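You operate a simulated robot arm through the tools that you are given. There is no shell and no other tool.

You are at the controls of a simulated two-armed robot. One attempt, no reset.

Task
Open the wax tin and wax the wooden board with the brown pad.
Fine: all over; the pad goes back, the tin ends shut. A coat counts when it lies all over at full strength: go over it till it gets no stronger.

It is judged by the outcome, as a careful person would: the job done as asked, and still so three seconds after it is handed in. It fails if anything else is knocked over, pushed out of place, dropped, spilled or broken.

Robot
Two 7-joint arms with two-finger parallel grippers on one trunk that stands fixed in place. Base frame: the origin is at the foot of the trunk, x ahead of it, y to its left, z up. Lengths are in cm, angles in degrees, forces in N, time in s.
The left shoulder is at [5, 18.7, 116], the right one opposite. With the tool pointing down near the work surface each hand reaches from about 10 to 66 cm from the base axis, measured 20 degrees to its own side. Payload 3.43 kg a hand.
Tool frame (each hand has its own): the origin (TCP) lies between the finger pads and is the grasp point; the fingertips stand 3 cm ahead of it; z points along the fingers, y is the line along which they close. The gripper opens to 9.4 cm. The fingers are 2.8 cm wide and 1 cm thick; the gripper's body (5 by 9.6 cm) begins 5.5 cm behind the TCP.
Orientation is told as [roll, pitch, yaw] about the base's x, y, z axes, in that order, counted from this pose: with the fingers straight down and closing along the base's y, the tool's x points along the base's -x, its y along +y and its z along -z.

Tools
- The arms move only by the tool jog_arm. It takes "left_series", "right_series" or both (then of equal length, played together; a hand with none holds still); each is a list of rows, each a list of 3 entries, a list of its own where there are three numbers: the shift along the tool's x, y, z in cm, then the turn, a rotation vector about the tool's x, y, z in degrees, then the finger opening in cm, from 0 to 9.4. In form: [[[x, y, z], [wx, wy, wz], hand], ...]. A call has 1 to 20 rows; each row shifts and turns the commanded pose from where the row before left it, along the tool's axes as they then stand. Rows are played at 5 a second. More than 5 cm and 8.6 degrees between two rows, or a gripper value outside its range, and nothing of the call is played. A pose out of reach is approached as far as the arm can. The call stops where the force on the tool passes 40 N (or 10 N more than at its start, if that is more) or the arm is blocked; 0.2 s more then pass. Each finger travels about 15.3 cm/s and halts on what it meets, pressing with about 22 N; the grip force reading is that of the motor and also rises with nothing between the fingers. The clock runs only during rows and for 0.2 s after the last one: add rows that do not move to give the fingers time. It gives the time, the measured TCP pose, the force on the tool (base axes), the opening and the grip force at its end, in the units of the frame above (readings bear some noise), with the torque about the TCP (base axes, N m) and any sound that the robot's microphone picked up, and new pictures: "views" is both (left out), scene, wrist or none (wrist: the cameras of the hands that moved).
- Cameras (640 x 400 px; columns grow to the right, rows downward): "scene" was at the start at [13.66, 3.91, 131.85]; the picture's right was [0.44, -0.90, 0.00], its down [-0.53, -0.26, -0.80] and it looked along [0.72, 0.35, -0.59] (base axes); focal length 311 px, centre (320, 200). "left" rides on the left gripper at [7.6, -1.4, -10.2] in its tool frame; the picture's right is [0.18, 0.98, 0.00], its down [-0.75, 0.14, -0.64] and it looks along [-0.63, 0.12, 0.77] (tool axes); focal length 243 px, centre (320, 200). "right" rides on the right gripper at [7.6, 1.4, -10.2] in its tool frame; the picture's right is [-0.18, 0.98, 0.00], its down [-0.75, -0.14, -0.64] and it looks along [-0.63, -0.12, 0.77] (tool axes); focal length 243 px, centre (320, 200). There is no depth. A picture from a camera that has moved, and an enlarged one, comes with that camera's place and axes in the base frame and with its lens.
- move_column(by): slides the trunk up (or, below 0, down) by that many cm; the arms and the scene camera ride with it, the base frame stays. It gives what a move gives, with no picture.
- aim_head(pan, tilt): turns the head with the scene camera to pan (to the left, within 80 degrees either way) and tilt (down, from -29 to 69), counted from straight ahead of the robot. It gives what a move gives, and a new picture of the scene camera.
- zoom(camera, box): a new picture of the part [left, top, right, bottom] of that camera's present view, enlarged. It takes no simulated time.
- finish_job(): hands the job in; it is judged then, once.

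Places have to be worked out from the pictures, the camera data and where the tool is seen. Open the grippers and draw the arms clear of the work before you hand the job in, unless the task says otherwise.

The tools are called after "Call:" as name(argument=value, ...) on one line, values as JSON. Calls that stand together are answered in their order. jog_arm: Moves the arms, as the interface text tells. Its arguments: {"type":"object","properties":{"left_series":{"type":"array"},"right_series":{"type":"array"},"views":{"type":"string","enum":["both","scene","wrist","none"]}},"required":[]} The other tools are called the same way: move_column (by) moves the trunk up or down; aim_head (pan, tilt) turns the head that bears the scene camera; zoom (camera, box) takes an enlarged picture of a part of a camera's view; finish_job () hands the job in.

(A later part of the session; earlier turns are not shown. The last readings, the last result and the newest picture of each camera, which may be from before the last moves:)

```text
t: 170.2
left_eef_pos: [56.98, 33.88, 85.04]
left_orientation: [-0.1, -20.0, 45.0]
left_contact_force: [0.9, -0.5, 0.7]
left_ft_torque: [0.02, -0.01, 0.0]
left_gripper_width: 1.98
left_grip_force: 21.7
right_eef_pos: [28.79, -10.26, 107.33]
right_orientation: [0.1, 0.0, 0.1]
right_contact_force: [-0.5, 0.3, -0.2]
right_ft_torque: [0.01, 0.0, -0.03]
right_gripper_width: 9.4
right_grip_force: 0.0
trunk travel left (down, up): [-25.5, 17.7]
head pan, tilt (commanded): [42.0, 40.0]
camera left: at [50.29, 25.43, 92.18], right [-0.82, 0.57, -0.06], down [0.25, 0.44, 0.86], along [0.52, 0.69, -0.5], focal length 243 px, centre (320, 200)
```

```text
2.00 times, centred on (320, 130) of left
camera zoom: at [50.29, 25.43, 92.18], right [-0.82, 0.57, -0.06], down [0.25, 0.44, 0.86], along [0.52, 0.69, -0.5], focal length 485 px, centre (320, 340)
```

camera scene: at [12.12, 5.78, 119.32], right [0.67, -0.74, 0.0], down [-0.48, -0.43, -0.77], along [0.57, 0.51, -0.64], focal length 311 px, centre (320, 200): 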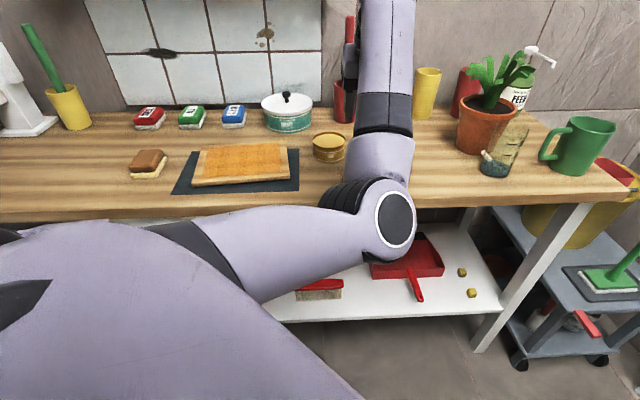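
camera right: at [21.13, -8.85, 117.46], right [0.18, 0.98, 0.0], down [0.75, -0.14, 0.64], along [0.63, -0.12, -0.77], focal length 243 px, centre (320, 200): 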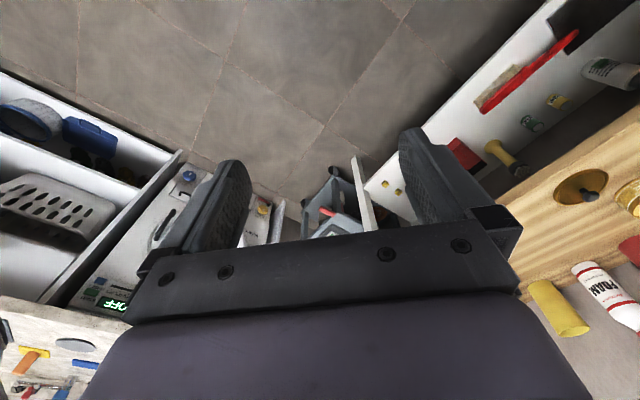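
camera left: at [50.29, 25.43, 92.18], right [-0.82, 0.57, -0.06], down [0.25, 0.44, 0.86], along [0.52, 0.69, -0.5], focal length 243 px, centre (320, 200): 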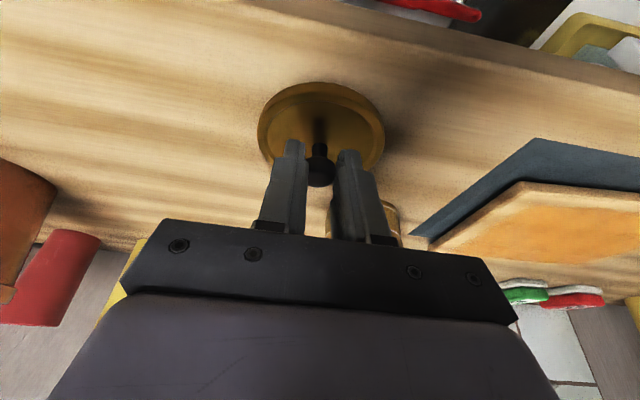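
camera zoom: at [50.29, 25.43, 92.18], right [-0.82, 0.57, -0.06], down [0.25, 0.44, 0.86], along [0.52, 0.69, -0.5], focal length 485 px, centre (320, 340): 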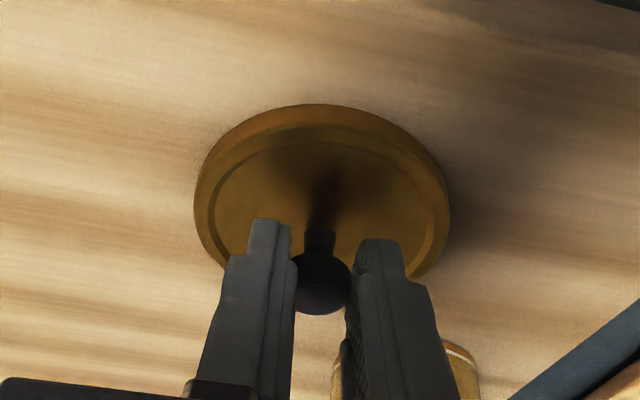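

The knob is held, but about half a centimetre nearer the fingertips than in the first grasp. I'll reopen, go 0.35 cm lower and regrip for a firmer hold when pressing the lid on.

Call:
jog_arm(left_series=[[[0, 0, 0], [0, 0, 0], 4], [[0, 0, 0], [0, 0, 0], 4], [[0.12, 0, 0.33], [0, 0, 0], 4], [[0, 0, 0], [0, 0, 0], 4], [[0, 0, 0], [0, 0, 0], 2], [[0, 0, 0], [0, 0, 0], 0], [[0, 0, 0], [0, 0, 0], 0]], views="wrist")

Call:
zoom(camera="left", box=[220, 30, 420, 230])

```text
t: 171.8
left_eef_pos: [56.96, 33.96, 84.74]
left_orientation: [0.1, -20.0, 45.0]
left_contact_force: [-0.2, -0.3, 0.5]
left_ft_torque: [0.0, -0.01, -0.03]
left_gripper_width: 2.02
left_grip_force: 21.8
right_eef_pos: [28.78, -10.18, 107.34]
right_orientation: [0.0, 0.0, 0.0]
right_contact_force: [0.3, -0.9, 0.1]
right_ft_torque: [-0.03, -0.01, 0.02]
right_gripper_width: 9.41
right_grip_force: 0.0
trunk travel left (down, up): [-25.5, 17.7]
head pan, tilt (commanded): [42.0, 40.0]
camera left: at [50.31, 25.45, 91.84], right [-0.82, 0.57, -0.06], down [0.25, 0.44, 0.86], along [0.52, 0.69, -0.5], focal length 243 px, centre (320, 200)
```

left: 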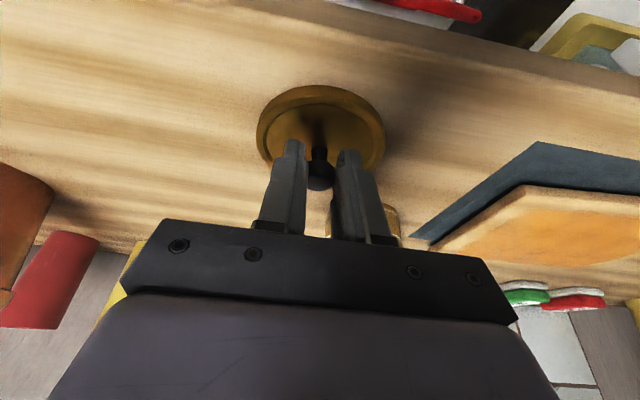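

```text
2.00 times, centred on (320, 130) of left
camera zoom: at [50.31, 25.45, 91.84], right [-0.82, 0.57, -0.06], down [0.25, 0.44, 0.86], along [0.52, 0.69, -0.5], focal length 485 px, centre (320, 340)
```

zoom: 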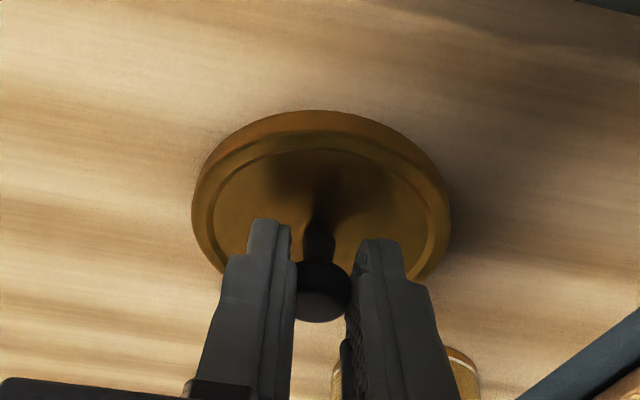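

The grasp now matches the first one (knob at the same spot between the fingers). I'll check that the tin hasn't shifted during the dips before carrying the lid over.

Call:
aim_head(pan=42, tilt=40)

Call:
zoom(camera="scene", box=[290, 90, 450, 215])

```text
t: 172.4
left_eef_pos: [56.97, 33.93, 84.74]
left_orientation: [0.0, -20.0, 45.0]
left_contact_force: [0.2, 0.0, 0.4]
left_ft_torque: [0.01, -0.02, -0.01]
left_gripper_width: 2.02
left_grip_force: 22.4
right_eef_pos: [28.8, -10.19, 107.18]
right_orientation: [0.0, 0.1, 0.0]
right_contact_force: [0.1, 0.2, -0.2]
right_ft_torque: [-0.01, -0.01, 0.0]
right_gripper_width: 9.41
right_grip_force: 0.0
trunk travel left (down, up): [-25.5, 17.7]
head pan, tilt (commanded): [42.0, 40.0]
camera scene: at [12.12, 5.79, 119.32], right [0.67, -0.74, 0.0], down [-0.48, -0.43, -0.77], along [0.57, 0.51, -0.64], focal length 311 px, centre (320, 200)
```

scene: 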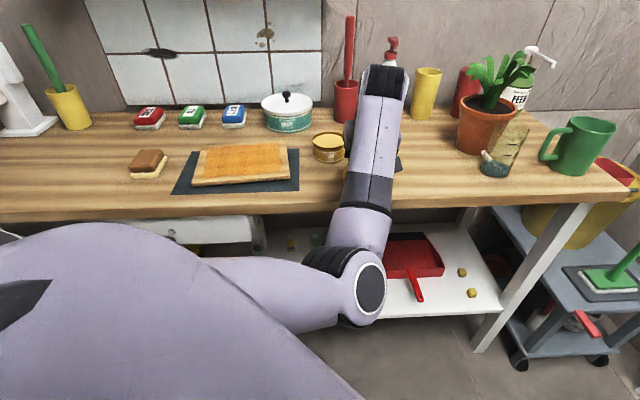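

```text
3.20 times, centred on (370, 152) of scene
camera zoom: at [12.12, 5.79, 119.32], right [0.67, -0.74, 0.0], down [-0.48, -0.43, -0.77], along [0.57, 0.51, -0.64], focal length 994 px, centre (160, 352)
```

zoom: 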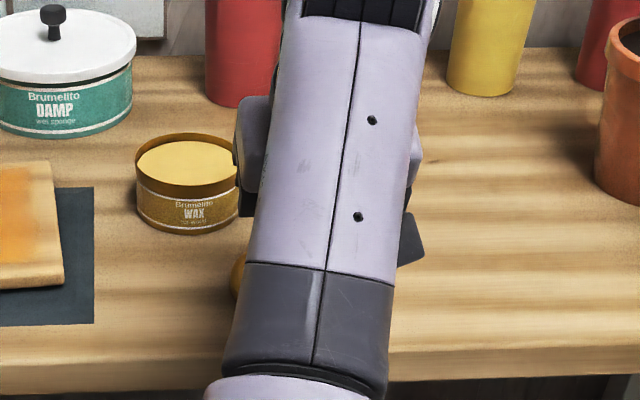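

The tin is exactly where it was. I'll lift the lid and carry it over the tin, staying well above the rim.

Call:
jog_arm(left_series=[[[-0.17, 0, -0.47], [0, 0, 0], 0], [[-0.34, 0, -0.94], [0, 0, 0], 0], [[-0.684, 0, -1.88], [0, 0, 0], 0], [[-0.684, 0, -1.88], [0, 0, 0], 0], [[-0.616, 0, -1.69], [0, 0, 0], 0], [[-2.51, 1.59, 0.913], [0, 0, 0], 0], [[-2.51, 1.59, 0.913], [0, 0, 0], 0], [[-2.51, 1.59, 0.913], [0, 0, 0], 0], [[-2.51, 1.59, 0.913], [0, 0, 0], 0], [[0, 0, 0], [0, 0, 0], 0], [[0, 0, 0], [0, 0, 0], 0]], views="both")

Call:
zoom(camera="left", box=[220, 10, 420, 210])

Call:
zoom(camera="scene", box=[270, 80, 398, 190])

```text
t: 174.8
left_eef_pos: [60.23, 46.18, 92.18]
left_orientation: [0.1, -20.0, 45.0]
left_contact_force: [1.4, 0.3, 0.2]
left_ft_torque: [0.02, -0.02, 0.04]
left_gripper_width: 1.97
left_grip_force: 22.1
right_eef_pos: [28.81, -10.2, 107.28]
right_orientation: [0.1, 0.0, 0.0]
right_contact_force: [-0.1, 0.3, 0.5]
right_ft_torque: [0.01, 0.04, -0.02]
right_gripper_width: 9.41
right_grip_force: 0.0
trunk travel left (down, up): [-25.5, 17.7]
head pan, tilt (commanded): [42.0, 40.0]
camera scene: at [12.12, 5.79, 119.32], right [0.67, -0.74, 0.0], down [-0.48, -0.43, -0.77], along [0.57, 0.51, -0.64], focal length 311 px, centre (320, 200)
camera left: at [53.54, 37.64, 99.32], right [-0.82, 0.57, -0.06], down [0.25, 0.44, 0.86], along [0.52, 0.69, -0.5], focal length 243 px, centre (320, 200)
```

scene: 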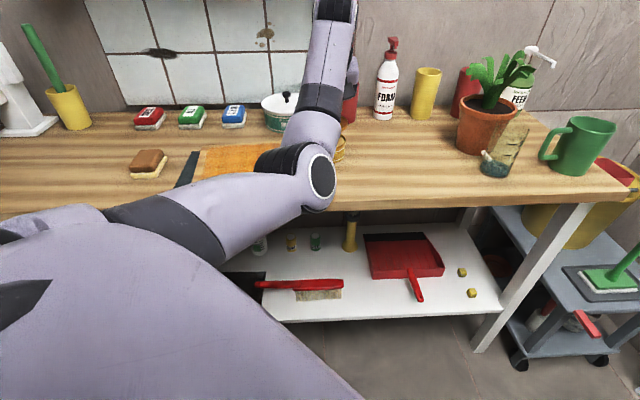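
left: 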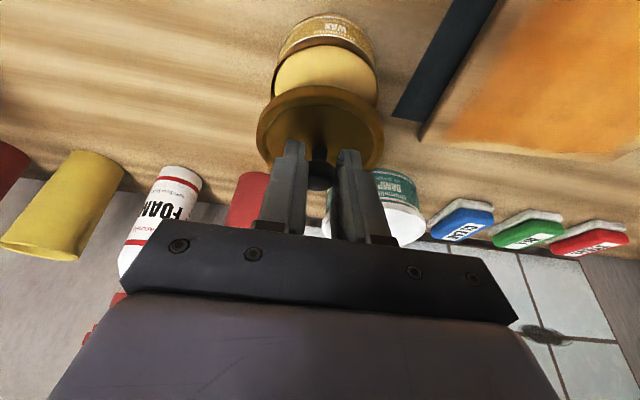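

```text
2.00 times, centred on (320, 110) of left
camera zoom: at [53.54, 37.64, 99.32], right [-0.82, 0.57, -0.06], down [0.25, 0.44, 0.86], along [0.52, 0.69, -0.5], focal length 485 px, centre (320, 380)
```

zoom: 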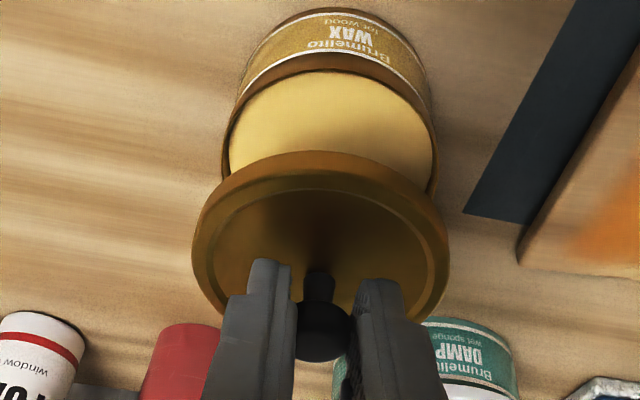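

```text
3.64 times, centred on (334, 135) of scene
camera zoom: at [12.12, 5.79, 119.32], right [0.67, -0.74, 0.0], down [-0.48, -0.43, -0.77], along [0.57, 0.51, -0.64], focal length 1130 px, centre (269, 436)
```

zoom: 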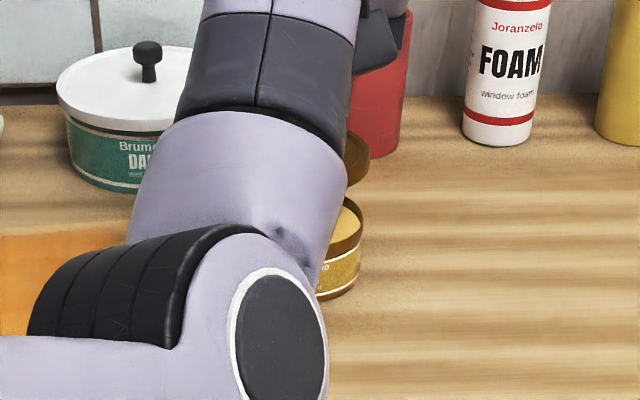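

Side-to-side alignment matches the lift-off picture, and depth is 0.27 cm too far. I'll correct that and lower to just above the rim.

Call:
jog_arm(left_series=[[[0.254, 0, -0.092], [0, 0, 0], 0], [[0.342, 0, 0.94], [0, 0, 0], 0], [[0.342, 0, 0.94], [0, 0, 0], 0], [[0, 0, 0], [0, 0, 0], 0], [[0, 0, 0], [0, 0, 0], 0]], views="wrist")

Call:
zoom(camera="left", box=[220, 10, 420, 210])

```text
t: 176.0
left_eef_pos: [59.95, 45.88, 89.94]
left_orientation: [0.0, -20.0, 45.0]
left_contact_force: [0.6, -0.6, -1.3]
left_ft_torque: [-0.02, -0.05, 0.0]
left_gripper_width: 2.0
left_grip_force: 22.2
right_eef_pos: [28.7, -10.23, 107.35]
right_orientation: [0.0, 0.1, 0.0]
right_contact_force: [-0.4, 0.7, -0.1]
right_ft_torque: [-0.05, 0.0, 0.02]
right_gripper_width: 9.36
right_grip_force: 0.1
trunk travel left (down, up): [-25.5, 17.7]
head pan, tilt (commanded): [42.0, 40.0]
camera left: at [53.3, 37.35, 97.13], right [-0.82, 0.57, -0.06], down [0.25, 0.44, 0.86], along [0.52, 0.69, -0.5], focal length 243 px, centre (320, 200)
```

left: 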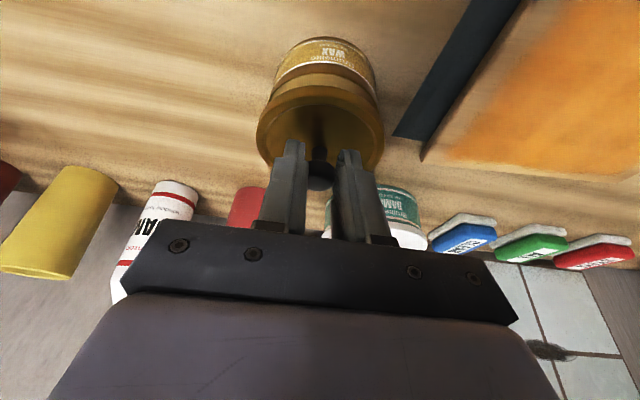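

```text
2.00 times, centred on (320, 110) of left
camera zoom: at [53.3, 37.35, 97.13], right [-0.82, 0.57, -0.06], down [0.25, 0.44, 0.86], along [0.52, 0.69, -0.5], focal length 485 px, centre (320, 380)
```

zoom: 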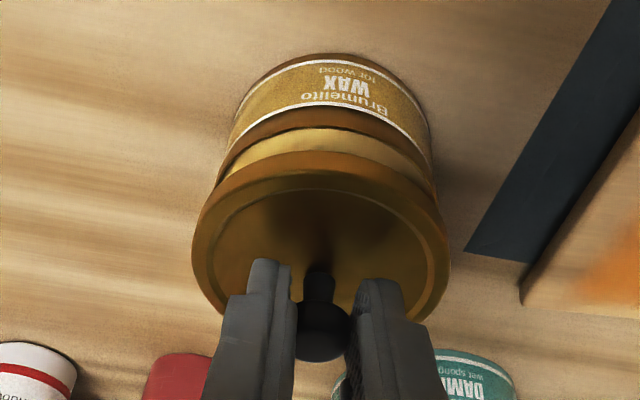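

Aligned just like the lift-off pose. Lowering gently until the lid meets the rim.

Call:
jog_arm(left_series=[[[0.103, 0, 0.282], [0, 0, 0], 0], [[0.103, 0, 0.282], [0, 0, 0], 0], [[0.103, 0, 0.282], [0, 0, 0], 0], [[0.103, 0, 0.282], [0, 0, 0], 0], [[0, 0, 0], [0, 0, 0], 0]], views="wrist")

Call:
zoom(camera="left", box=[220, 30, 420, 230])

```text
t: 177.2
left_eef_pos: [60.04, 45.81, 88.9]
left_orientation: [0.1, -20.0, 45.0]
left_contact_force: [0.2, 0.8, -0.8]
left_ft_torque: [0.0, -0.01, -0.02]
left_gripper_width: 1.98
left_grip_force: 22.7
right_eef_pos: [28.74, -10.22, 107.22]
right_orientation: [0.0, 0.0, 0.1]
right_contact_force: [1.0, -0.5, -0.1]
right_ft_torque: [-0.02, 0.01, -0.02]
right_gripper_width: 9.4
right_grip_force: 0.0
trunk travel left (down, up): [-25.5, 17.7]
head pan, tilt (commanded): [42.0, 40.0]
camera left: at [53.38, 37.34, 95.93], right [-0.82, 0.57, -0.06], down [0.25, 0.44, 0.86], along [0.52, 0.69, -0.5], focal length 243 px, centre (320, 200)
```

left: 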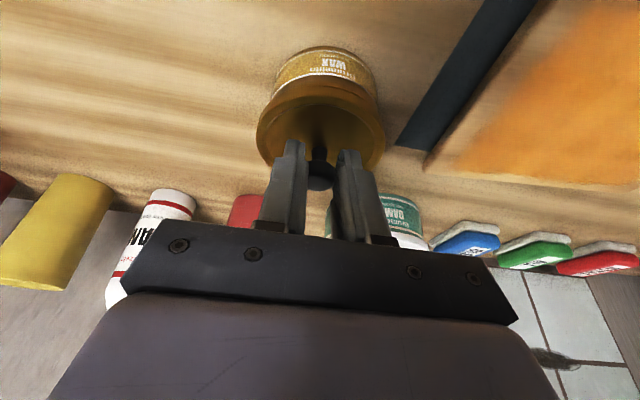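

```text
2.00 times, centred on (320, 130) of left
camera zoom: at [53.38, 37.34, 95.93], right [-0.82, 0.57, -0.06], down [0.25, 0.44, 0.86], along [0.52, 0.69, -0.5], focal length 485 px, centre (320, 340)
```

zoom: 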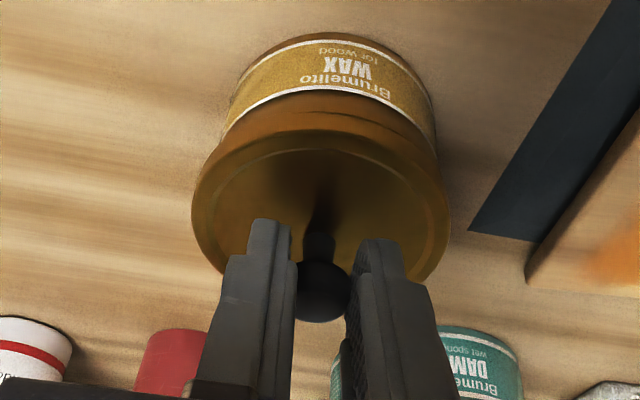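

The lid is just about at the rim. Continuing in 2 mm steps to feel the contact.

Call:
jog_arm(left_series=[[[0.068, 0, 0.188], [0, 0, 0], 0], [[0.068, 0, 0.188], [0, 0, 0], 0], [[0.068, 0, 0.188], [0, 0, 0], 0], [[0, 0, 0], [0, 0, 0], 0]], views="wrist")

Call:
zoom(camera="left", box=[220, 30, 420, 230])

```text
t: 178.2
left_eef_pos: [60.17, 45.66, 88.22]
left_orientation: [-0.1, -20.2, 45.0]
left_contact_force: [0.6, -0.1, 6.0]
left_ft_torque: [-0.01, 0.01, -0.01]
left_gripper_width: 1.97
left_grip_force: 22.1
right_eef_pos: [28.74, -10.19, 107.31]
right_orientation: [0.0, 0.0, 0.0]
right_contact_force: [-0.2, -0.1, 0.3]
right_ft_torque: [0.0, 0.0, 0.0]
right_gripper_width: 9.4
right_grip_force: 0.0
trunk travel left (down, up): [-25.5, 17.7]
head pan, tilt (commanded): [42.0, 40.0]
camera left: at [53.46, 37.29, 95.37], right [-0.82, 0.57, -0.06], down [0.24, 0.44, 0.86], along [0.52, 0.69, -0.5], focal length 243 px, centre (320, 200)
```

left: 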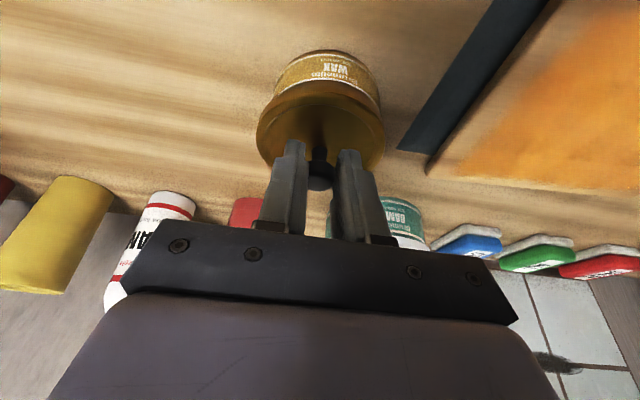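

```text
2.00 times, centred on (320, 130) of left
camera zoom: at [53.46, 37.29, 95.37], right [-0.82, 0.57, -0.06], down [0.24, 0.44, 0.86], along [0.52, 0.69, -0.5], focal length 485 px, centre (320, 340)
```

zoom: 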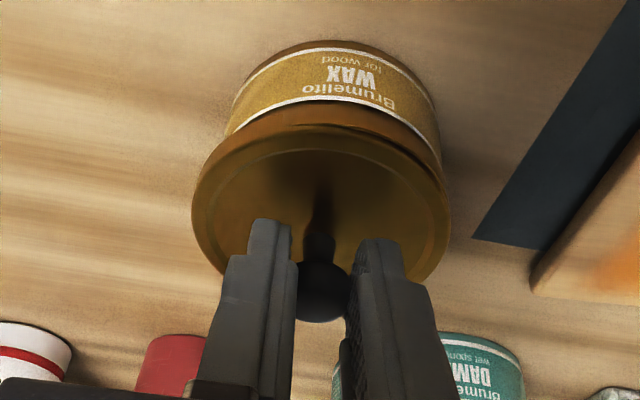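

The lid meets the rim at 6 N, TCP z 88.2, but no snap yet. The hand is slightly right of the tin's centre, so I'll shift 1.5 mm left and press on in small steps.

Call:
jog_arm(left_series=[[[0, 0.15, 0], [0, 0, 0], 0], [[0.051, 0, 0.141], [0, 0, 0], 0], [[0.051, 0, 0.141], [0, 0, 0], 0], [[0, 0, 0], [0, 0, 0], 0]], views="none")

```text
t: 179.2
left_eef_pos: [59.98, 45.88, 88.18]
left_orientation: [-0.2, -20.4, 45.1]
left_contact_force: [4.8, -3.0, 19.7]
left_ft_torque: [0.03, -0.24, -0.06]
left_gripper_width: 1.99
left_grip_force: 21.5
right_eef_pos: [28.65, -10.22, 107.32]
right_orientation: [0.2, -0.1, 0.0]
right_contact_force: [0.2, -0.6, -1.0]
right_ft_torque: [0.02, 0.03, -0.02]
right_gripper_width: 9.39
right_grip_force: 0.0
trunk travel left (down, up): [-25.5, 17.7]
head pan, tilt (commanded): [42.0, 40.0]
```

19.7 N with a sideways reaction, so the skirt seems engaged on the rim already. I'll undo 1 mm of the shift and press a little more.

Call:
jog_arm(left_series=[[[0, -0.1, 0], [0, 0, 0], 0], [[0.051, 0, 0.141], [0, 0, 0], 0], [[0, 0, 0], [0, 0, 0], 0]], views="wrist")

Call:
zoom(camera="left", box=[220, 30, 420, 230])

```text
t: 180.0
left_eef_pos: [59.99, 45.8, 88.24]
left_orientation: [-0.2, -20.5, 45.1]
left_contact_force: [-0.4, 0.3, 24.2]
left_ft_torque: [0.15, -0.16, 0.02]
left_gripper_width: 2.0
left_grip_force: 22.1
right_eef_pos: [28.51, -10.24, 107.37]
right_orientation: [0.1, -0.1, 0.0]
right_contact_force: [0.4, -0.5, -0.2]
right_ft_torque: [0.01, 0.05, 0.01]
right_gripper_width: 9.38
right_grip_force: 0.1
trunk travel left (down, up): [-25.5, 17.7]
head pan, tilt (commanded): [42.0, 40.0]
camera left: at [53.22, 37.31, 95.24], right [-0.82, 0.57, -0.07], down [0.24, 0.44, 0.86], along [0.52, 0.69, -0.5], focal length 243 px, centre (320, 200)
```

left: 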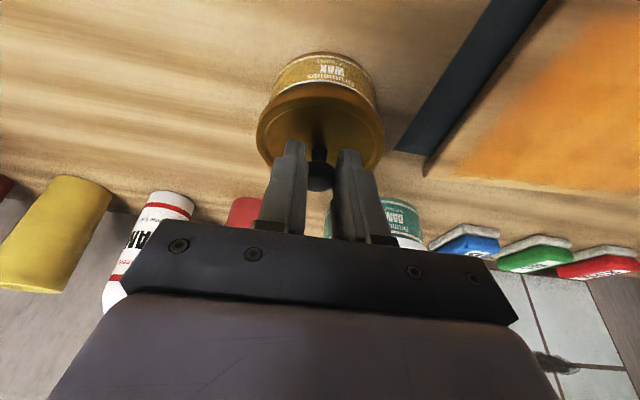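

```text
2.00 times, centred on (320, 130) of left
camera zoom: at [53.22, 37.31, 95.24], right [-0.82, 0.57, -0.07], down [0.24, 0.44, 0.86], along [0.52, 0.69, -0.5], focal length 485 px, centre (320, 340)
```

zoom: 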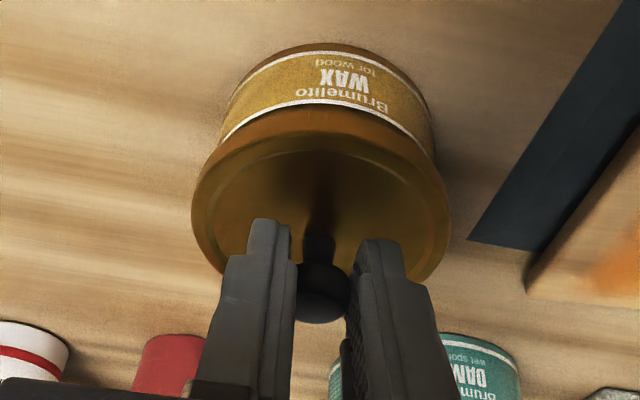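

24 N with the sideways force gone, but no snap yet. I'll press a bit more.

Call:
jog_arm(left_series=[[[0.041, 0, 0.113], [0, 0, 0], 0], [[0, 0, 0], [0, 0, 0], 0], [[0, 0, 0], [0, 0, 0], 0]], views="none")

```text
t: 180.8
left_eef_pos: [59.97, 45.88, 88.13]
left_orientation: [-0.3, -20.6, 45.2]
left_contact_force: [-0.5, 0.7, 25.3]
left_ft_torque: [0.25, -0.18, 0.02]
left_gripper_width: 2.03
left_grip_force: 22.5
right_eef_pos: [28.62, -10.29, 107.28]
right_orientation: [0.1, -0.2, 0.0]
right_contact_force: [1.3, 1.0, 0.7]
right_ft_torque: [-0.04, 0.0, 0.0]
right_gripper_width: 9.39
right_grip_force: 0.1
trunk travel left (down, up): [-25.5, 17.7]
head pan, tilt (commanded): [42.0, 40.0]
```

Call:
jog_arm(left_series=[[[0.051, 0, 0.141], [0, 0, 0], 0], [[0, 0, 0], [0, 0, 0], 0], [[0, 0, 0], [0, 0, 0], 0]], views="none")

```text
t: 181.6
left_eef_pos: [59.96, 45.76, 88.15]
left_orientation: [-0.3, -20.5, 45.1]
left_contact_force: [0.0, 1.6, 26.7]
left_ft_torque: [0.33, -0.28, -0.03]
left_gripper_width: 2.01
left_grip_force: 22.2
right_eef_pos: [28.57, -10.36, 107.24]
right_orientation: [0.1, -0.2, 0.0]
right_contact_force: [0.4, 0.0, 0.0]
right_ft_torque: [0.02, 0.01, 0.02]
right_gripper_width: 9.43
right_grip_force: 0.1
trunk travel left (down, up): [-25.5, 17.7]
head pan, tilt (commanded): [42.0, 40.0]
```

The force is rising only slowly now. Let me look at the lid from both views.

Call:
zoom(camera="left", box=[220, 30, 420, 230])

Call:
zoom(camera="scene", box=[290, 90, 450, 215])

```text
2.00 times, centred on (320, 130) of left
camera zoom: at [53.2, 37.3, 95.12], right [-0.82, 0.57, -0.07], down [0.24, 0.44, 0.87], along [0.53, 0.69, -0.5], focal length 485 px, centre (320, 340)
```

zoom: 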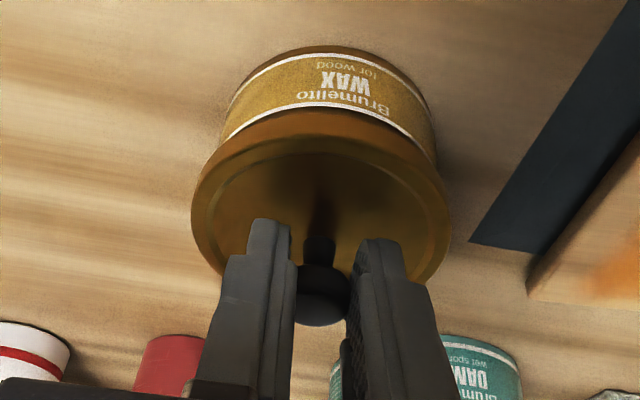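

```text
3.20 times, centred on (370, 152) of scene
camera zoom: at [11.88, 5.62, 119.36], right [0.67, -0.74, 0.0], down [-0.48, -0.43, -0.77], along [0.57, 0.51, -0.64], focal length 994 px, centre (160, 352)
```

zoom: 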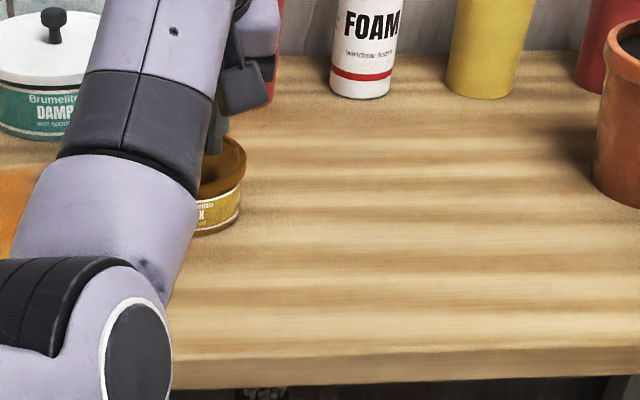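

The lid sits level and nearly home. I'll press further in a couple more steps, within the 40 N limit, listening for the snap.

Call:
jog_arm(left_series=[[[0.068, 0, 0.188], [0, 0, 0], 0], [[0.068, 0, 0.188], [0, 0, 0], 0], [[0, 0, 0], [0, 0, 0], 0], [[0, 0, 0], [0, 0, 0], 0]], views="none")

```text
t: 182.6
left_eef_pos: [59.97, 45.87, 87.82]
left_orientation: [-0.3, -20.6, 45.1]
left_contact_force: [-2.0, 1.3, 25.9]
left_ft_torque: [0.28, -0.21, 0.0]
left_gripper_width: 1.97
left_grip_force: 21.9
right_eef_pos: [28.58, -10.27, 107.33]
right_orientation: [0.1, -0.1, 0.0]
right_contact_force: [-0.6, -0.2, -0.6]
right_ft_torque: [0.0, 0.02, 0.01]
right_gripper_width: 9.4
right_grip_force: 0.0
trunk travel left (down, up): [-25.5, 17.7]
head pan, tilt (commanded): [42.0, 40.0]
```

The hand moved down 0.3 cm at the same force, so either the fingers are sliding on the knob or the lid is seating. Checking the view.

Call:
zoom(camera="left", box=[220, 30, 420, 230])

Call:
zoom(camera="scene", box=[320, 110, 384, 170])

```text
2.00 times, centred on (320, 130) of left
camera zoom: at [53.22, 37.28, 94.8], right [-0.82, 0.57, -0.07], down [0.24, 0.44, 0.87], along [0.53, 0.69, -0.5], focal length 485 px, centre (320, 340)
```

zoom: 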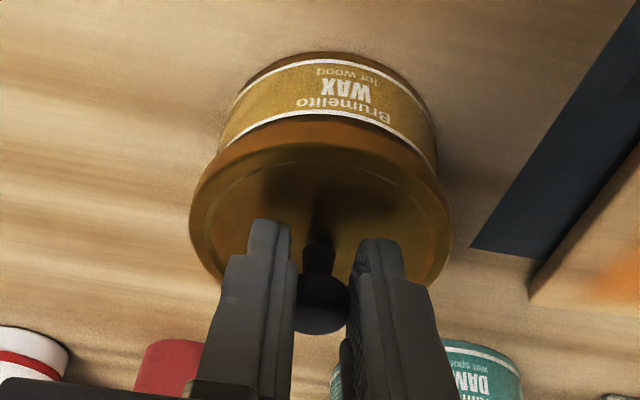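

```text
6.67 times, centred on (352, 140) of scene
camera zoom: at [11.86, 5.61, 119.37], right [0.67, -0.74, 0.0], down [-0.48, -0.43, -0.77], along [0.57, 0.51, -0.64], focal length 2071 px, centre (107, 600)
```

zoom: 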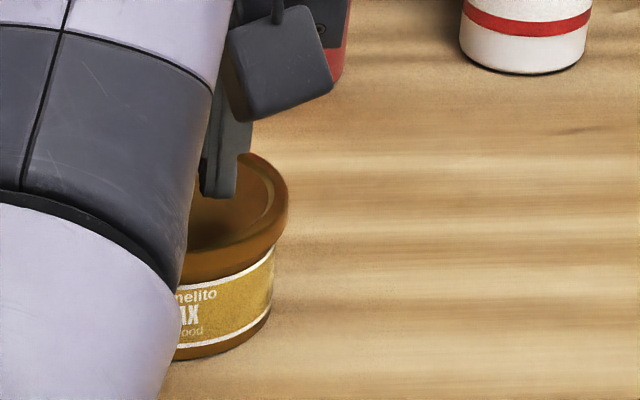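

The fingers slid about 3 mm down the knob at 26 N, so their tips are nearly on the lid itself and can push directly. Pressing further.

Call:
jog_arm(left_series=[[[0.068, 0, 0.188], [0, 0, 0], 0], [[0.068, 0, 0.188], [0, 0, 0], 0], [[0, 0, 0], [0, 0, 0], 0]], views="none")

```text
t: 183.4
left_eef_pos: [59.96, 45.78, 87.75]
left_orientation: [-0.6, -21.0, 45.4]
left_contact_force: [-4.0, -0.5, 35.3]
left_ft_torque: [0.17, 0.04, 0.04]
left_gripper_width: 1.95
left_grip_force: 21.5
right_eef_pos: [28.44, -10.4, 107.45]
right_orientation: [0.2, -0.2, 0.0]
right_contact_force: [0.7, 0.4, 0.2]
right_ft_torque: [0.0, -0.01, 0.0]
right_gripper_width: 9.41
right_grip_force: 0.1
trunk travel left (down, up): [-25.5, 17.7]
head pan, tilt (commanded): [42.0, 40.0]
```

35 N with the tips on the lid, still no snap. A little more.

Call:
jog_arm(left_series=[[[0.051, 0, 0.141], [0, 0, 0], 0], [[0, 0, 0], [0, 0, 0], 0]], views="none")

```text
t: 184.0
left_eef_pos: [60.01, 45.88, 87.64]
left_orientation: [-0.7, -21.1, 45.3]
left_contact_force: [-5.1, -3.4, 40.5]
left_ft_torque: [0.05, 0.26, 0.03]
left_gripper_width: 1.97
left_grip_force: 22.3
right_eef_pos: [28.31, -10.37, 107.32]
right_orientation: [0.3, -0.3, 0.1]
right_contact_force: [0.2, 0.3, 0.4]
right_ft_torque: [0.01, -0.04, 0.02]
right_gripper_width: 9.38
right_grip_force: 0.0
trunk travel left (down, up): [-25.5, 17.7]
head pan, tilt (commanded): [42.0, 40.0]
```

40 N and still no snap, so I shouldn't force it. I'll relieve the pressure, release the knob, rise and look at how the lid is seated.

Call:
jog_arm(left_series=[[[-0.068, 0, -0.188], [0, 0, 0], 0], [[-0.068, 0, -0.188], [0, 0, 0], 0], [[-0.068, 0, -0.188], [0, 0, 0], 0], [[-0.068, 0, -0.188], [0, 0, 0], 0], [[0, 0, 0], [0, 0, 0], 0]], views="none")

```text
t: 185.2
left_eef_pos: [59.91, 45.77, 87.77]
left_orientation: [-0.2, -20.3, 45.1]
left_contact_force: [1.9, 2.4, 20.2]
left_ft_torque: [0.21, -0.26, -0.01]
left_gripper_width: 1.95
left_grip_force: 21.6
right_eef_pos: [28.67, -10.32, 107.31]
right_orientation: [0.0, -0.2, -0.1]
right_contact_force: [0.3, 0.0, 0.3]
right_ft_torque: [0.01, -0.02, 0.02]
right_gripper_width: 9.41
right_grip_force: 0.1
trunk travel left (down, up): [-25.5, 17.7]
head pan, tilt (commanded): [42.0, 40.0]
```

Call:
jog_arm(left_series=[[[-0.068, 0, -0.188], [0, 0, 0], 0], [[-0.034, 0, -0.094], [0, 0, 0], 0], [[0, 0, 0], [0, 0, 0], 0], [[0, 0, 0], [0, 0, 0], 4], [[0, 0, 0], [0, 0, 0], 4.5], [[0, 0, 0], [0, 0, 0], 4.5], [[-0.342, 0, -0.94], [0, 0, 0], 4.5], [[-0.684, 0, -1.88], [0, 0, 0], 4.5], [[-0.684, 0, -1.88], [0, 0, 0], 4.5], [[0, 0, 0], [0, 0, 0], 4.5]], views="both")

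Call:
zoom(camera="left", box=[220, 10, 420, 210])

Call:
zoom(camera="scene", box=[290, 110, 370, 170])

```text
t: 187.4
left_eef_pos: [59.94, 46.01, 92.38]
left_orientation: [0.0, -19.9, 44.9]
left_contact_force: [-1.0, -0.5, 0.4]
left_ft_torque: [0.0, 0.0, -0.03]
left_gripper_width: 4.53
left_grip_force: 0.1
right_eef_pos: [28.69, -10.18, 107.31]
right_orientation: [0.0, 0.0, 0.1]
right_contact_force: [-0.5, -0.4, 0.1]
right_ft_torque: [0.0, 0.03, 0.0]
right_gripper_width: 9.41
right_grip_force: 0.1
trunk travel left (down, up): [-25.5, 17.7]
head pan, tilt (commanded): [42.0, 40.0]
heard: snap
camera scene: at [12.12, 5.8, 119.31], right [0.67, -0.74, 0.0], down [-0.48, -0.43, -0.77], along [0.57, 0.51, -0.64], focal length 311 px, centre (320, 200)
camera left: at [53.26, 37.57, 99.64], right [-0.82, 0.57, -0.06], down [0.25, 0.45, 0.86], along [0.52, 0.69, -0.5], focal length 243 px, centre (320, 200)
```

scene: 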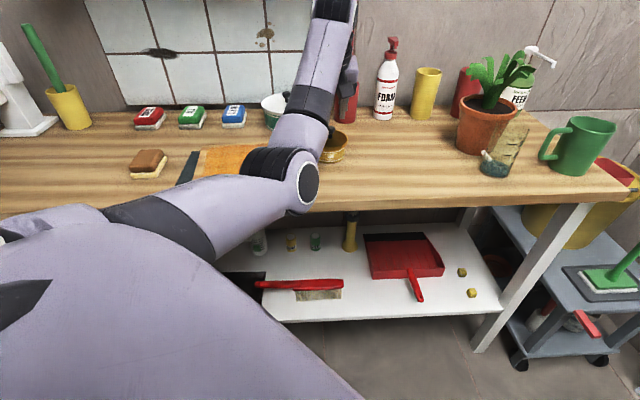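
left: 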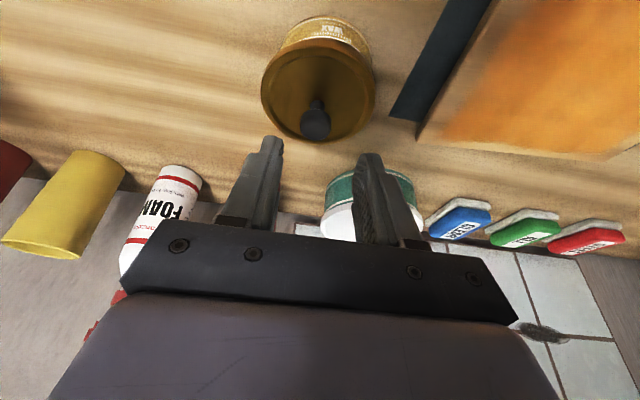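

```text
2.00 times, centred on (320, 110) of left
camera zoom: at [53.26, 37.57, 99.64], right [-0.82, 0.57, -0.06], down [0.25, 0.45, 0.86], along [0.52, 0.69, -0.5], focal length 485 px, centre (320, 380)
```

zoom: 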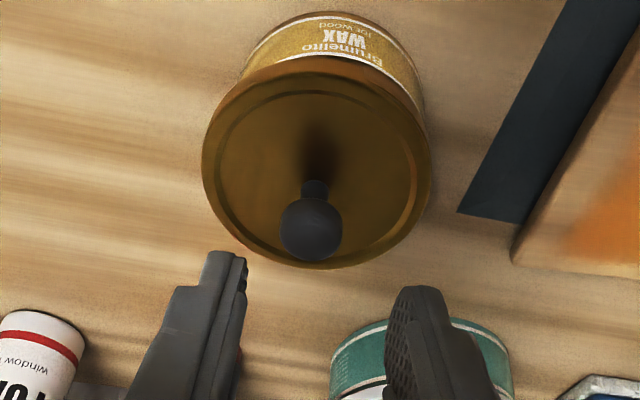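

```text
6.67 times, centred on (330, 140) of scene
camera zoom: at [12.12, 5.8, 119.31], right [0.67, -0.74, 0.0], down [-0.48, -0.43, -0.77], along [0.57, 0.51, -0.64], focal length 2071 px, centre (253, 600)
```

zoom: 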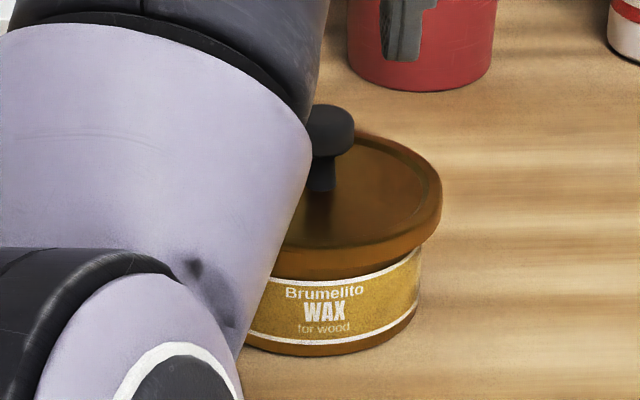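

I heard a snap as the lid was let go, and the lid sits on the tin. I'll move the arm up and away to the left to get a clear view.

Call:
jog_arm(left_series=[[[-0.684, 0, -1.88], [0, 0, 0], 4.5], [[-0.684, 0, -1.88], [0, 0, 0], 4.5], [[-0.684, 0, -1.88], [0, 0, 0], 4.5], [[1.0, 3.3, -0.364], [0, 0, 0], 4.5], [[1.0, 3.3, -0.364], [0, 0, 0], 4.5], [[1.0, 3.3, -0.364], [0, 0, 0], 4.5], [[1.0, 3.3, -0.364], [0, 0, 0], 4.5], [[1.0, 3.3, -0.364], [0, 0, 0], 4.5], [[1.0, 3.3, -0.364], [0, 0, 0], 4.5], [[1.0, 3.3, -0.364], [0, 0, 0], 4.5], [[1.0, 3.3, -0.364], [0, 0, 0], 4.5], [[1.0, 3.3, -0.364], [0, 0, 0], 4.5], [[0, 0, 0], [0, 0, 0], 4.5]], views="both")

Call:
zoom(camera="scene", box=[280, 110, 376, 170])

Call:
zoom(camera="scene", box=[100, 110, 356, 210])

```text
t: 190.2
left_eef_pos: [32.24, 60.4, 98.71]
left_orientation: [0.1, -19.9, 45.0]
left_contact_force: [-0.9, 0.0, 0.1]
left_ft_torque: [0.0, 0.04, 0.0]
left_gripper_width: 4.53
left_grip_force: 0.0
right_eef_pos: [28.79, -10.08, 107.32]
right_orientation: [0.0, 0.1, 0.0]
right_contact_force: [0.4, 0.4, -0.2]
right_ft_torque: [0.01, -0.01, -0.01]
right_gripper_width: 9.38
right_grip_force: 0.0
trunk travel left (down, up): [-25.5, 17.7]
head pan, tilt (commanded): [42.0, 40.0]
camera scene: at [12.11, 5.81, 119.32], right [0.67, -0.74, 0.0], down [-0.48, -0.43, -0.77], along [0.57, 0.51, -0.64], focal length 311 px, centre (320, 200)
camera left: at [25.65, 51.87, 105.82], right [-0.82, 0.57, -0.06], down [0.25, 0.45, 0.86], along [0.52, 0.69, -0.5], focal length 243 px, centre (320, 200)
```

scene: 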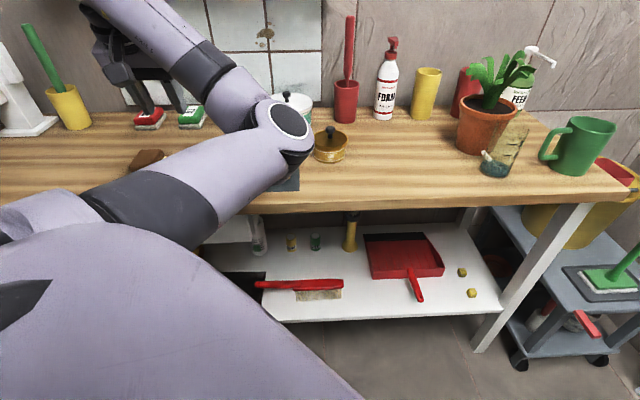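
left: 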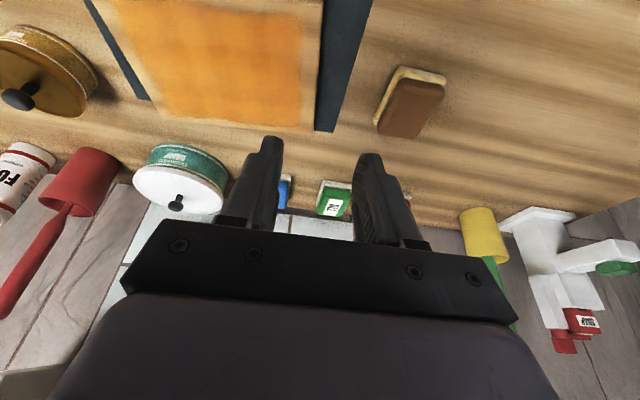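

```text
6.67 times, centred on (328, 140) of scene
camera zoom: at [12.11, 5.81, 119.32], right [0.67, -0.74, 0.0], down [-0.48, -0.43, -0.77], along [0.57, 0.51, -0.64], focal length 2071 px, centre (267, 600)
```

zoom: 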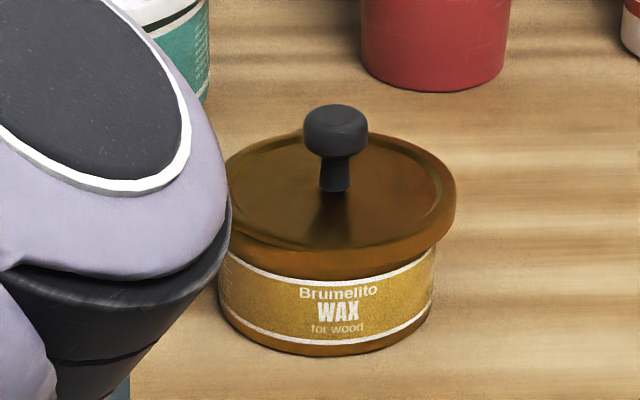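

```text
2.50 times, centred on (228, 160) of scene
camera zoom: at [12.11, 5.81, 119.32], right [0.67, -0.74, 0.0], down [-0.48, -0.43, -0.77], along [0.57, 0.51, -0.64], focal length 776 px, centre (550, 300)
```

zoom: 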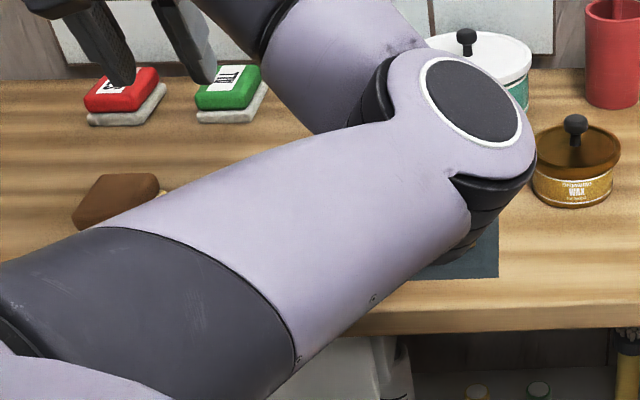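

The lid sits level with its knob top at z≈87.3, same as at the start, and the snap came as it settled. I'll bring the left arm back to its starting posture (vertical, yaw 0, gripper open), so I can view the tin from exactly the initial viewpoint and compare.

Call:
jog_arm(left_series=[[[0, 0, 0], [0, 6.67, 0], 6], [[0, 0, 0], [0, 6.67, 0], 8], [[0, 0, 0], [0, 6.66, 0], 9.4], [[0, 0, 0], [0, 0, 7.5], 9.4], [[0, 0, 0], [0, 0, 7.5], 9.4], [[0, 0, 0], [0, 0, 7.5], 9.4], [[0, 0, 0], [0, 0, 7.5], 9.4], [[0, 0, 0], [0, 0, 7.5], 9.4], [[0, 0, 0], [0, 0, 7.5], 9.4], [[-1, -4, -0.5], [0, 0, 0], 9.4], [[-1, -4, -0.5], [0, 0, 0], 9.4], [[-1, -4, -0.5], [0, 0, 0], 9.4], [[-1, -4, -0.5], [0, 0, 0], 9.4], [[0, 0, 0], [0, 0, 0], 9.4]], views="both")

```text
t: 193.2
left_eef_pos: [36.05, 44.09, 100.32]
left_orientation: [0.1, -0.1, -0.1]
left_contact_force: [-0.3, 0.1, 0.0]
left_ft_torque: [0.02, 0.04, -0.01]
left_gripper_width: 9.42
left_grip_force: 0.1
right_eef_pos: [28.86, -10.22, 107.19]
right_orientation: [0.0, 0.1, -0.1]
right_contact_force: [0.1, -0.4, 0.2]
right_ft_torque: [-0.02, 0.01, 0.04]
right_gripper_width: 9.38
right_grip_force: 0.0
trunk travel left (down, up): [-25.5, 17.7]
head pan, tilt (commanded): [42.0, 40.0]
camera scene: at [12.12, 5.78, 119.32], right [0.67, -0.74, 0.0], down [-0.48, -0.43, -0.77], along [0.57, 0.51, -0.64], focal length 311 px, centre (320, 200)
camera left: at [28.36, 42.76, 110.65], right [-0.18, 0.98, 0.0], down [0.75, 0.14, 0.64], along [0.63, 0.12, -0.77], focal length 243 px, centre (320, 200)
```

scene: 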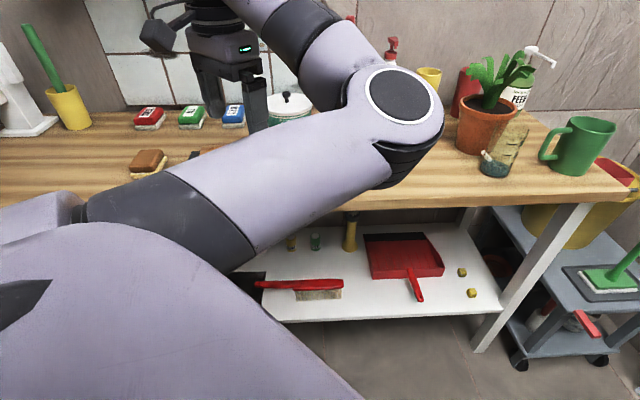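
left: 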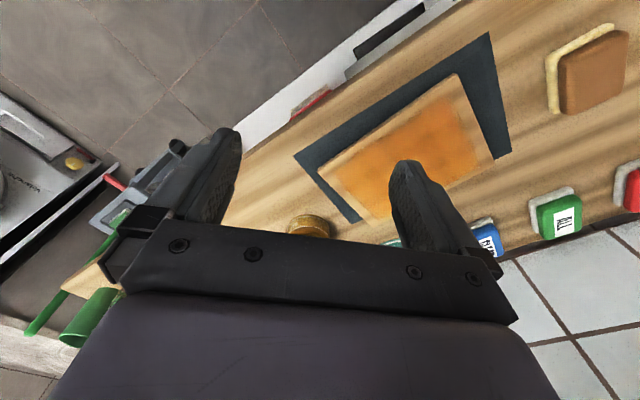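

The elbow now blocks the tin from the head camera, but the wrist camera gives a good overhead view of the board; zooming in on that.

Call:
zoom(camera="left", box=[280, 20, 540, 240])

Call:
zoom(camera="left", box=[270, 190, 350, 250])

```text
1.82 times, centred on (410, 130) of left
camera zoom: at [28.36, 42.76, 110.65], right [-0.18, 0.98, 0.0], down [0.75, 0.14, 0.64], along [0.63, 0.12, -0.77], focal length 441 px, centre (156, 327)
```

zoom: 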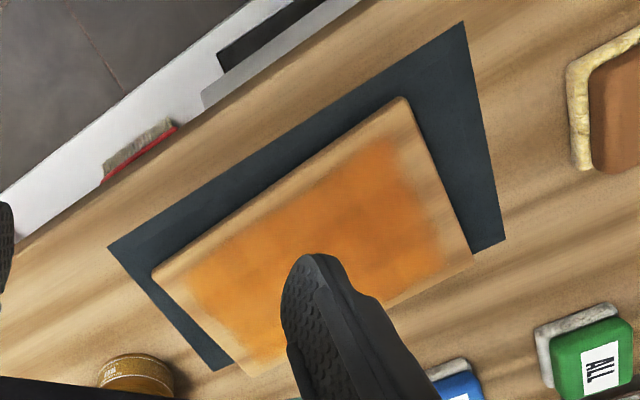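

```text
6.67 times, centred on (310, 220) of left
camera zoom: at [28.36, 42.76, 110.65], right [-0.18, 0.98, 0.0], down [0.75, 0.14, 0.64], along [0.63, 0.12, -0.77], focal length 1618 px, centre (387, 67)
```

zoom: 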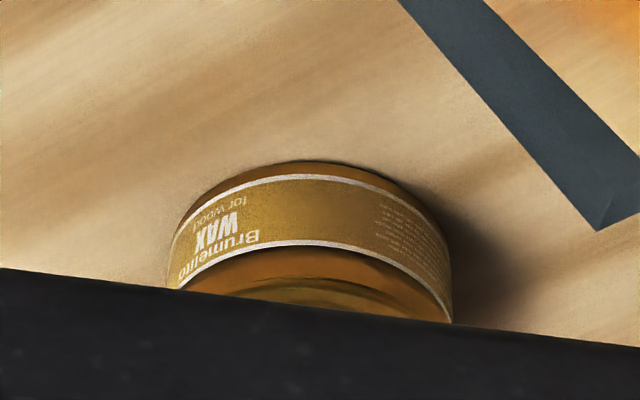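

The board is evenly coated and still lies square on its mat as before. To check the tin from the original viewpoint, I'll park the left hand out to the left (where the elbow doesn't block the tin) and raise the trunk 4 cm.

Call:
jog_arm(left_series=[[[0, 0, 0], [0, 0, -7.5], 9.4], [[0, 0, 0], [0, 0, -7.5], 9.4], [[0, 0, 0], [0, 0, -7.5], 9.4], [[0, 0, 0], [0, 0, -7.5], 9.4], [[0, 0, 0], [0, 0, -7.5], 9.4], [[0, 0, 0], [0, 0, -7.5], 9.4], [[-1.5, 3.5, 0], [0, 0, 0], 9.4], [[-1.5, 3.5, 0], [0, 0, 0], 9.4], [[-1.5, 3.5, 0], [0, 0, 0], 9.4], [[-1.5, 3.5, 0], [0, 0, 0], 9.4], [[-1.5, 3.5, 0], [0, 0, 0], 9.4], [[-1.5, 3.5, 0], [0, 0, 0], 9.4], [[0, 0, 0], [0, 0, 0], 9.4]], views="scene")

Call:
move_column(by=4)

Call:
zoom(camera="scene", box=[280, 130, 376, 190])

Call:
zoom(camera="scene", box=[120, 130, 376, 290])

```text
t: 196.0
left_eef_pos: [27.65, 65.52, 100.08]
left_orientation: [0.1, 0.0, 45.1]
left_contact_force: [0.3, -0.5, 0.3]
left_ft_torque: [-0.02, 0.04, -0.04]
left_gripper_width: 9.38
left_grip_force: 0.0
right_eef_pos: [28.8, -10.26, 107.24]
right_orientation: [0.0, 0.0, -0.1]
right_contact_force: [0.3, 0.3, 0.0]
right_ft_torque: [-0.02, -0.01, 0.01]
right_gripper_width: 9.42
right_grip_force: 0.1
trunk travel left (down, up): [-25.5, 17.7]
head pan, tilt (commanded): [42.0, 40.0]
camera scene: at [12.11, 5.81, 119.32], right [0.67, -0.74, 0.0], down [-0.48, -0.43, -0.77], along [0.57, 0.51, -0.64], focal length 311 px, centre (320, 200)
```

scene: 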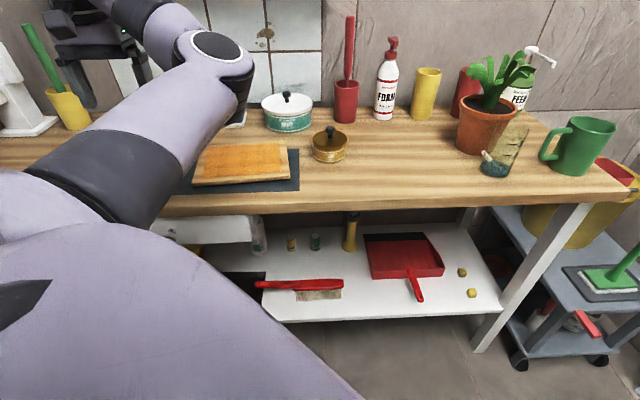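

```text
t: 196.9
left_eef_pos: [27.62, 65.48, 104.08]
left_orientation: [0.1, 0.0, 45.1]
left_contact_force: [-0.5, 0.4, 0.9]
left_ft_torque: [-0.01, 0.01, -0.03]
left_gripper_width: 9.37
left_grip_force: 0.1
right_eef_pos: [28.83, -10.15, 111.33]
right_orientation: [0.0, -0.1, -0.1]
right_contact_force: [0.0, 0.6, 0.7]
right_ft_torque: [0.02, -0.02, -0.01]
right_gripper_width: 9.4
right_grip_force: 0.0
trunk travel left (down, up): [-29.5, 13.7]
head pan, tilt (commanded): [42.0, 40.0]
```

```text
6.67 times, centred on (328, 160) of scene
camera zoom: at [12.14, 5.8, 123.32], right [0.67, -0.74, 0.0], down [-0.48, -0.43, -0.77], along [0.57, 0.51, -0.64], focal length 2071 px, centre (267, 467)
```

zoom: 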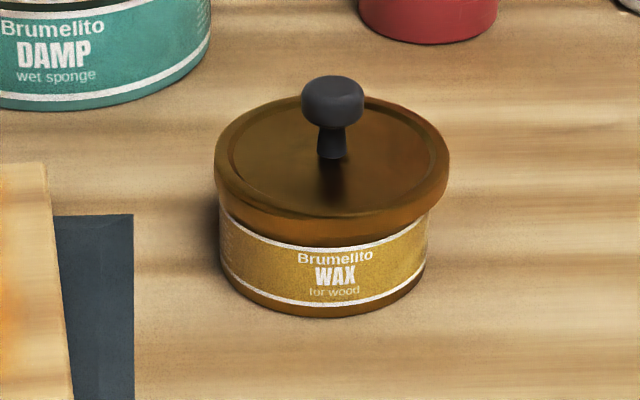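

```text
2.50 times, centred on (248, 210) of scene
camera zoom: at [12.14, 5.8, 123.32], right [0.67, -0.74, 0.0], down [-0.48, -0.43, -0.77], along [0.57, 0.51, -0.64], focal length 776 px, centre (500, 175)
```

zoom: 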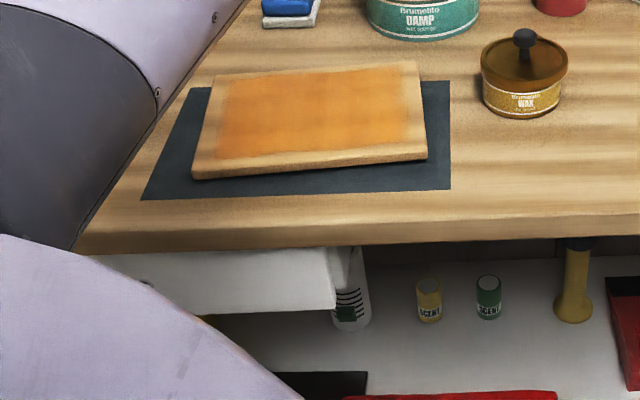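

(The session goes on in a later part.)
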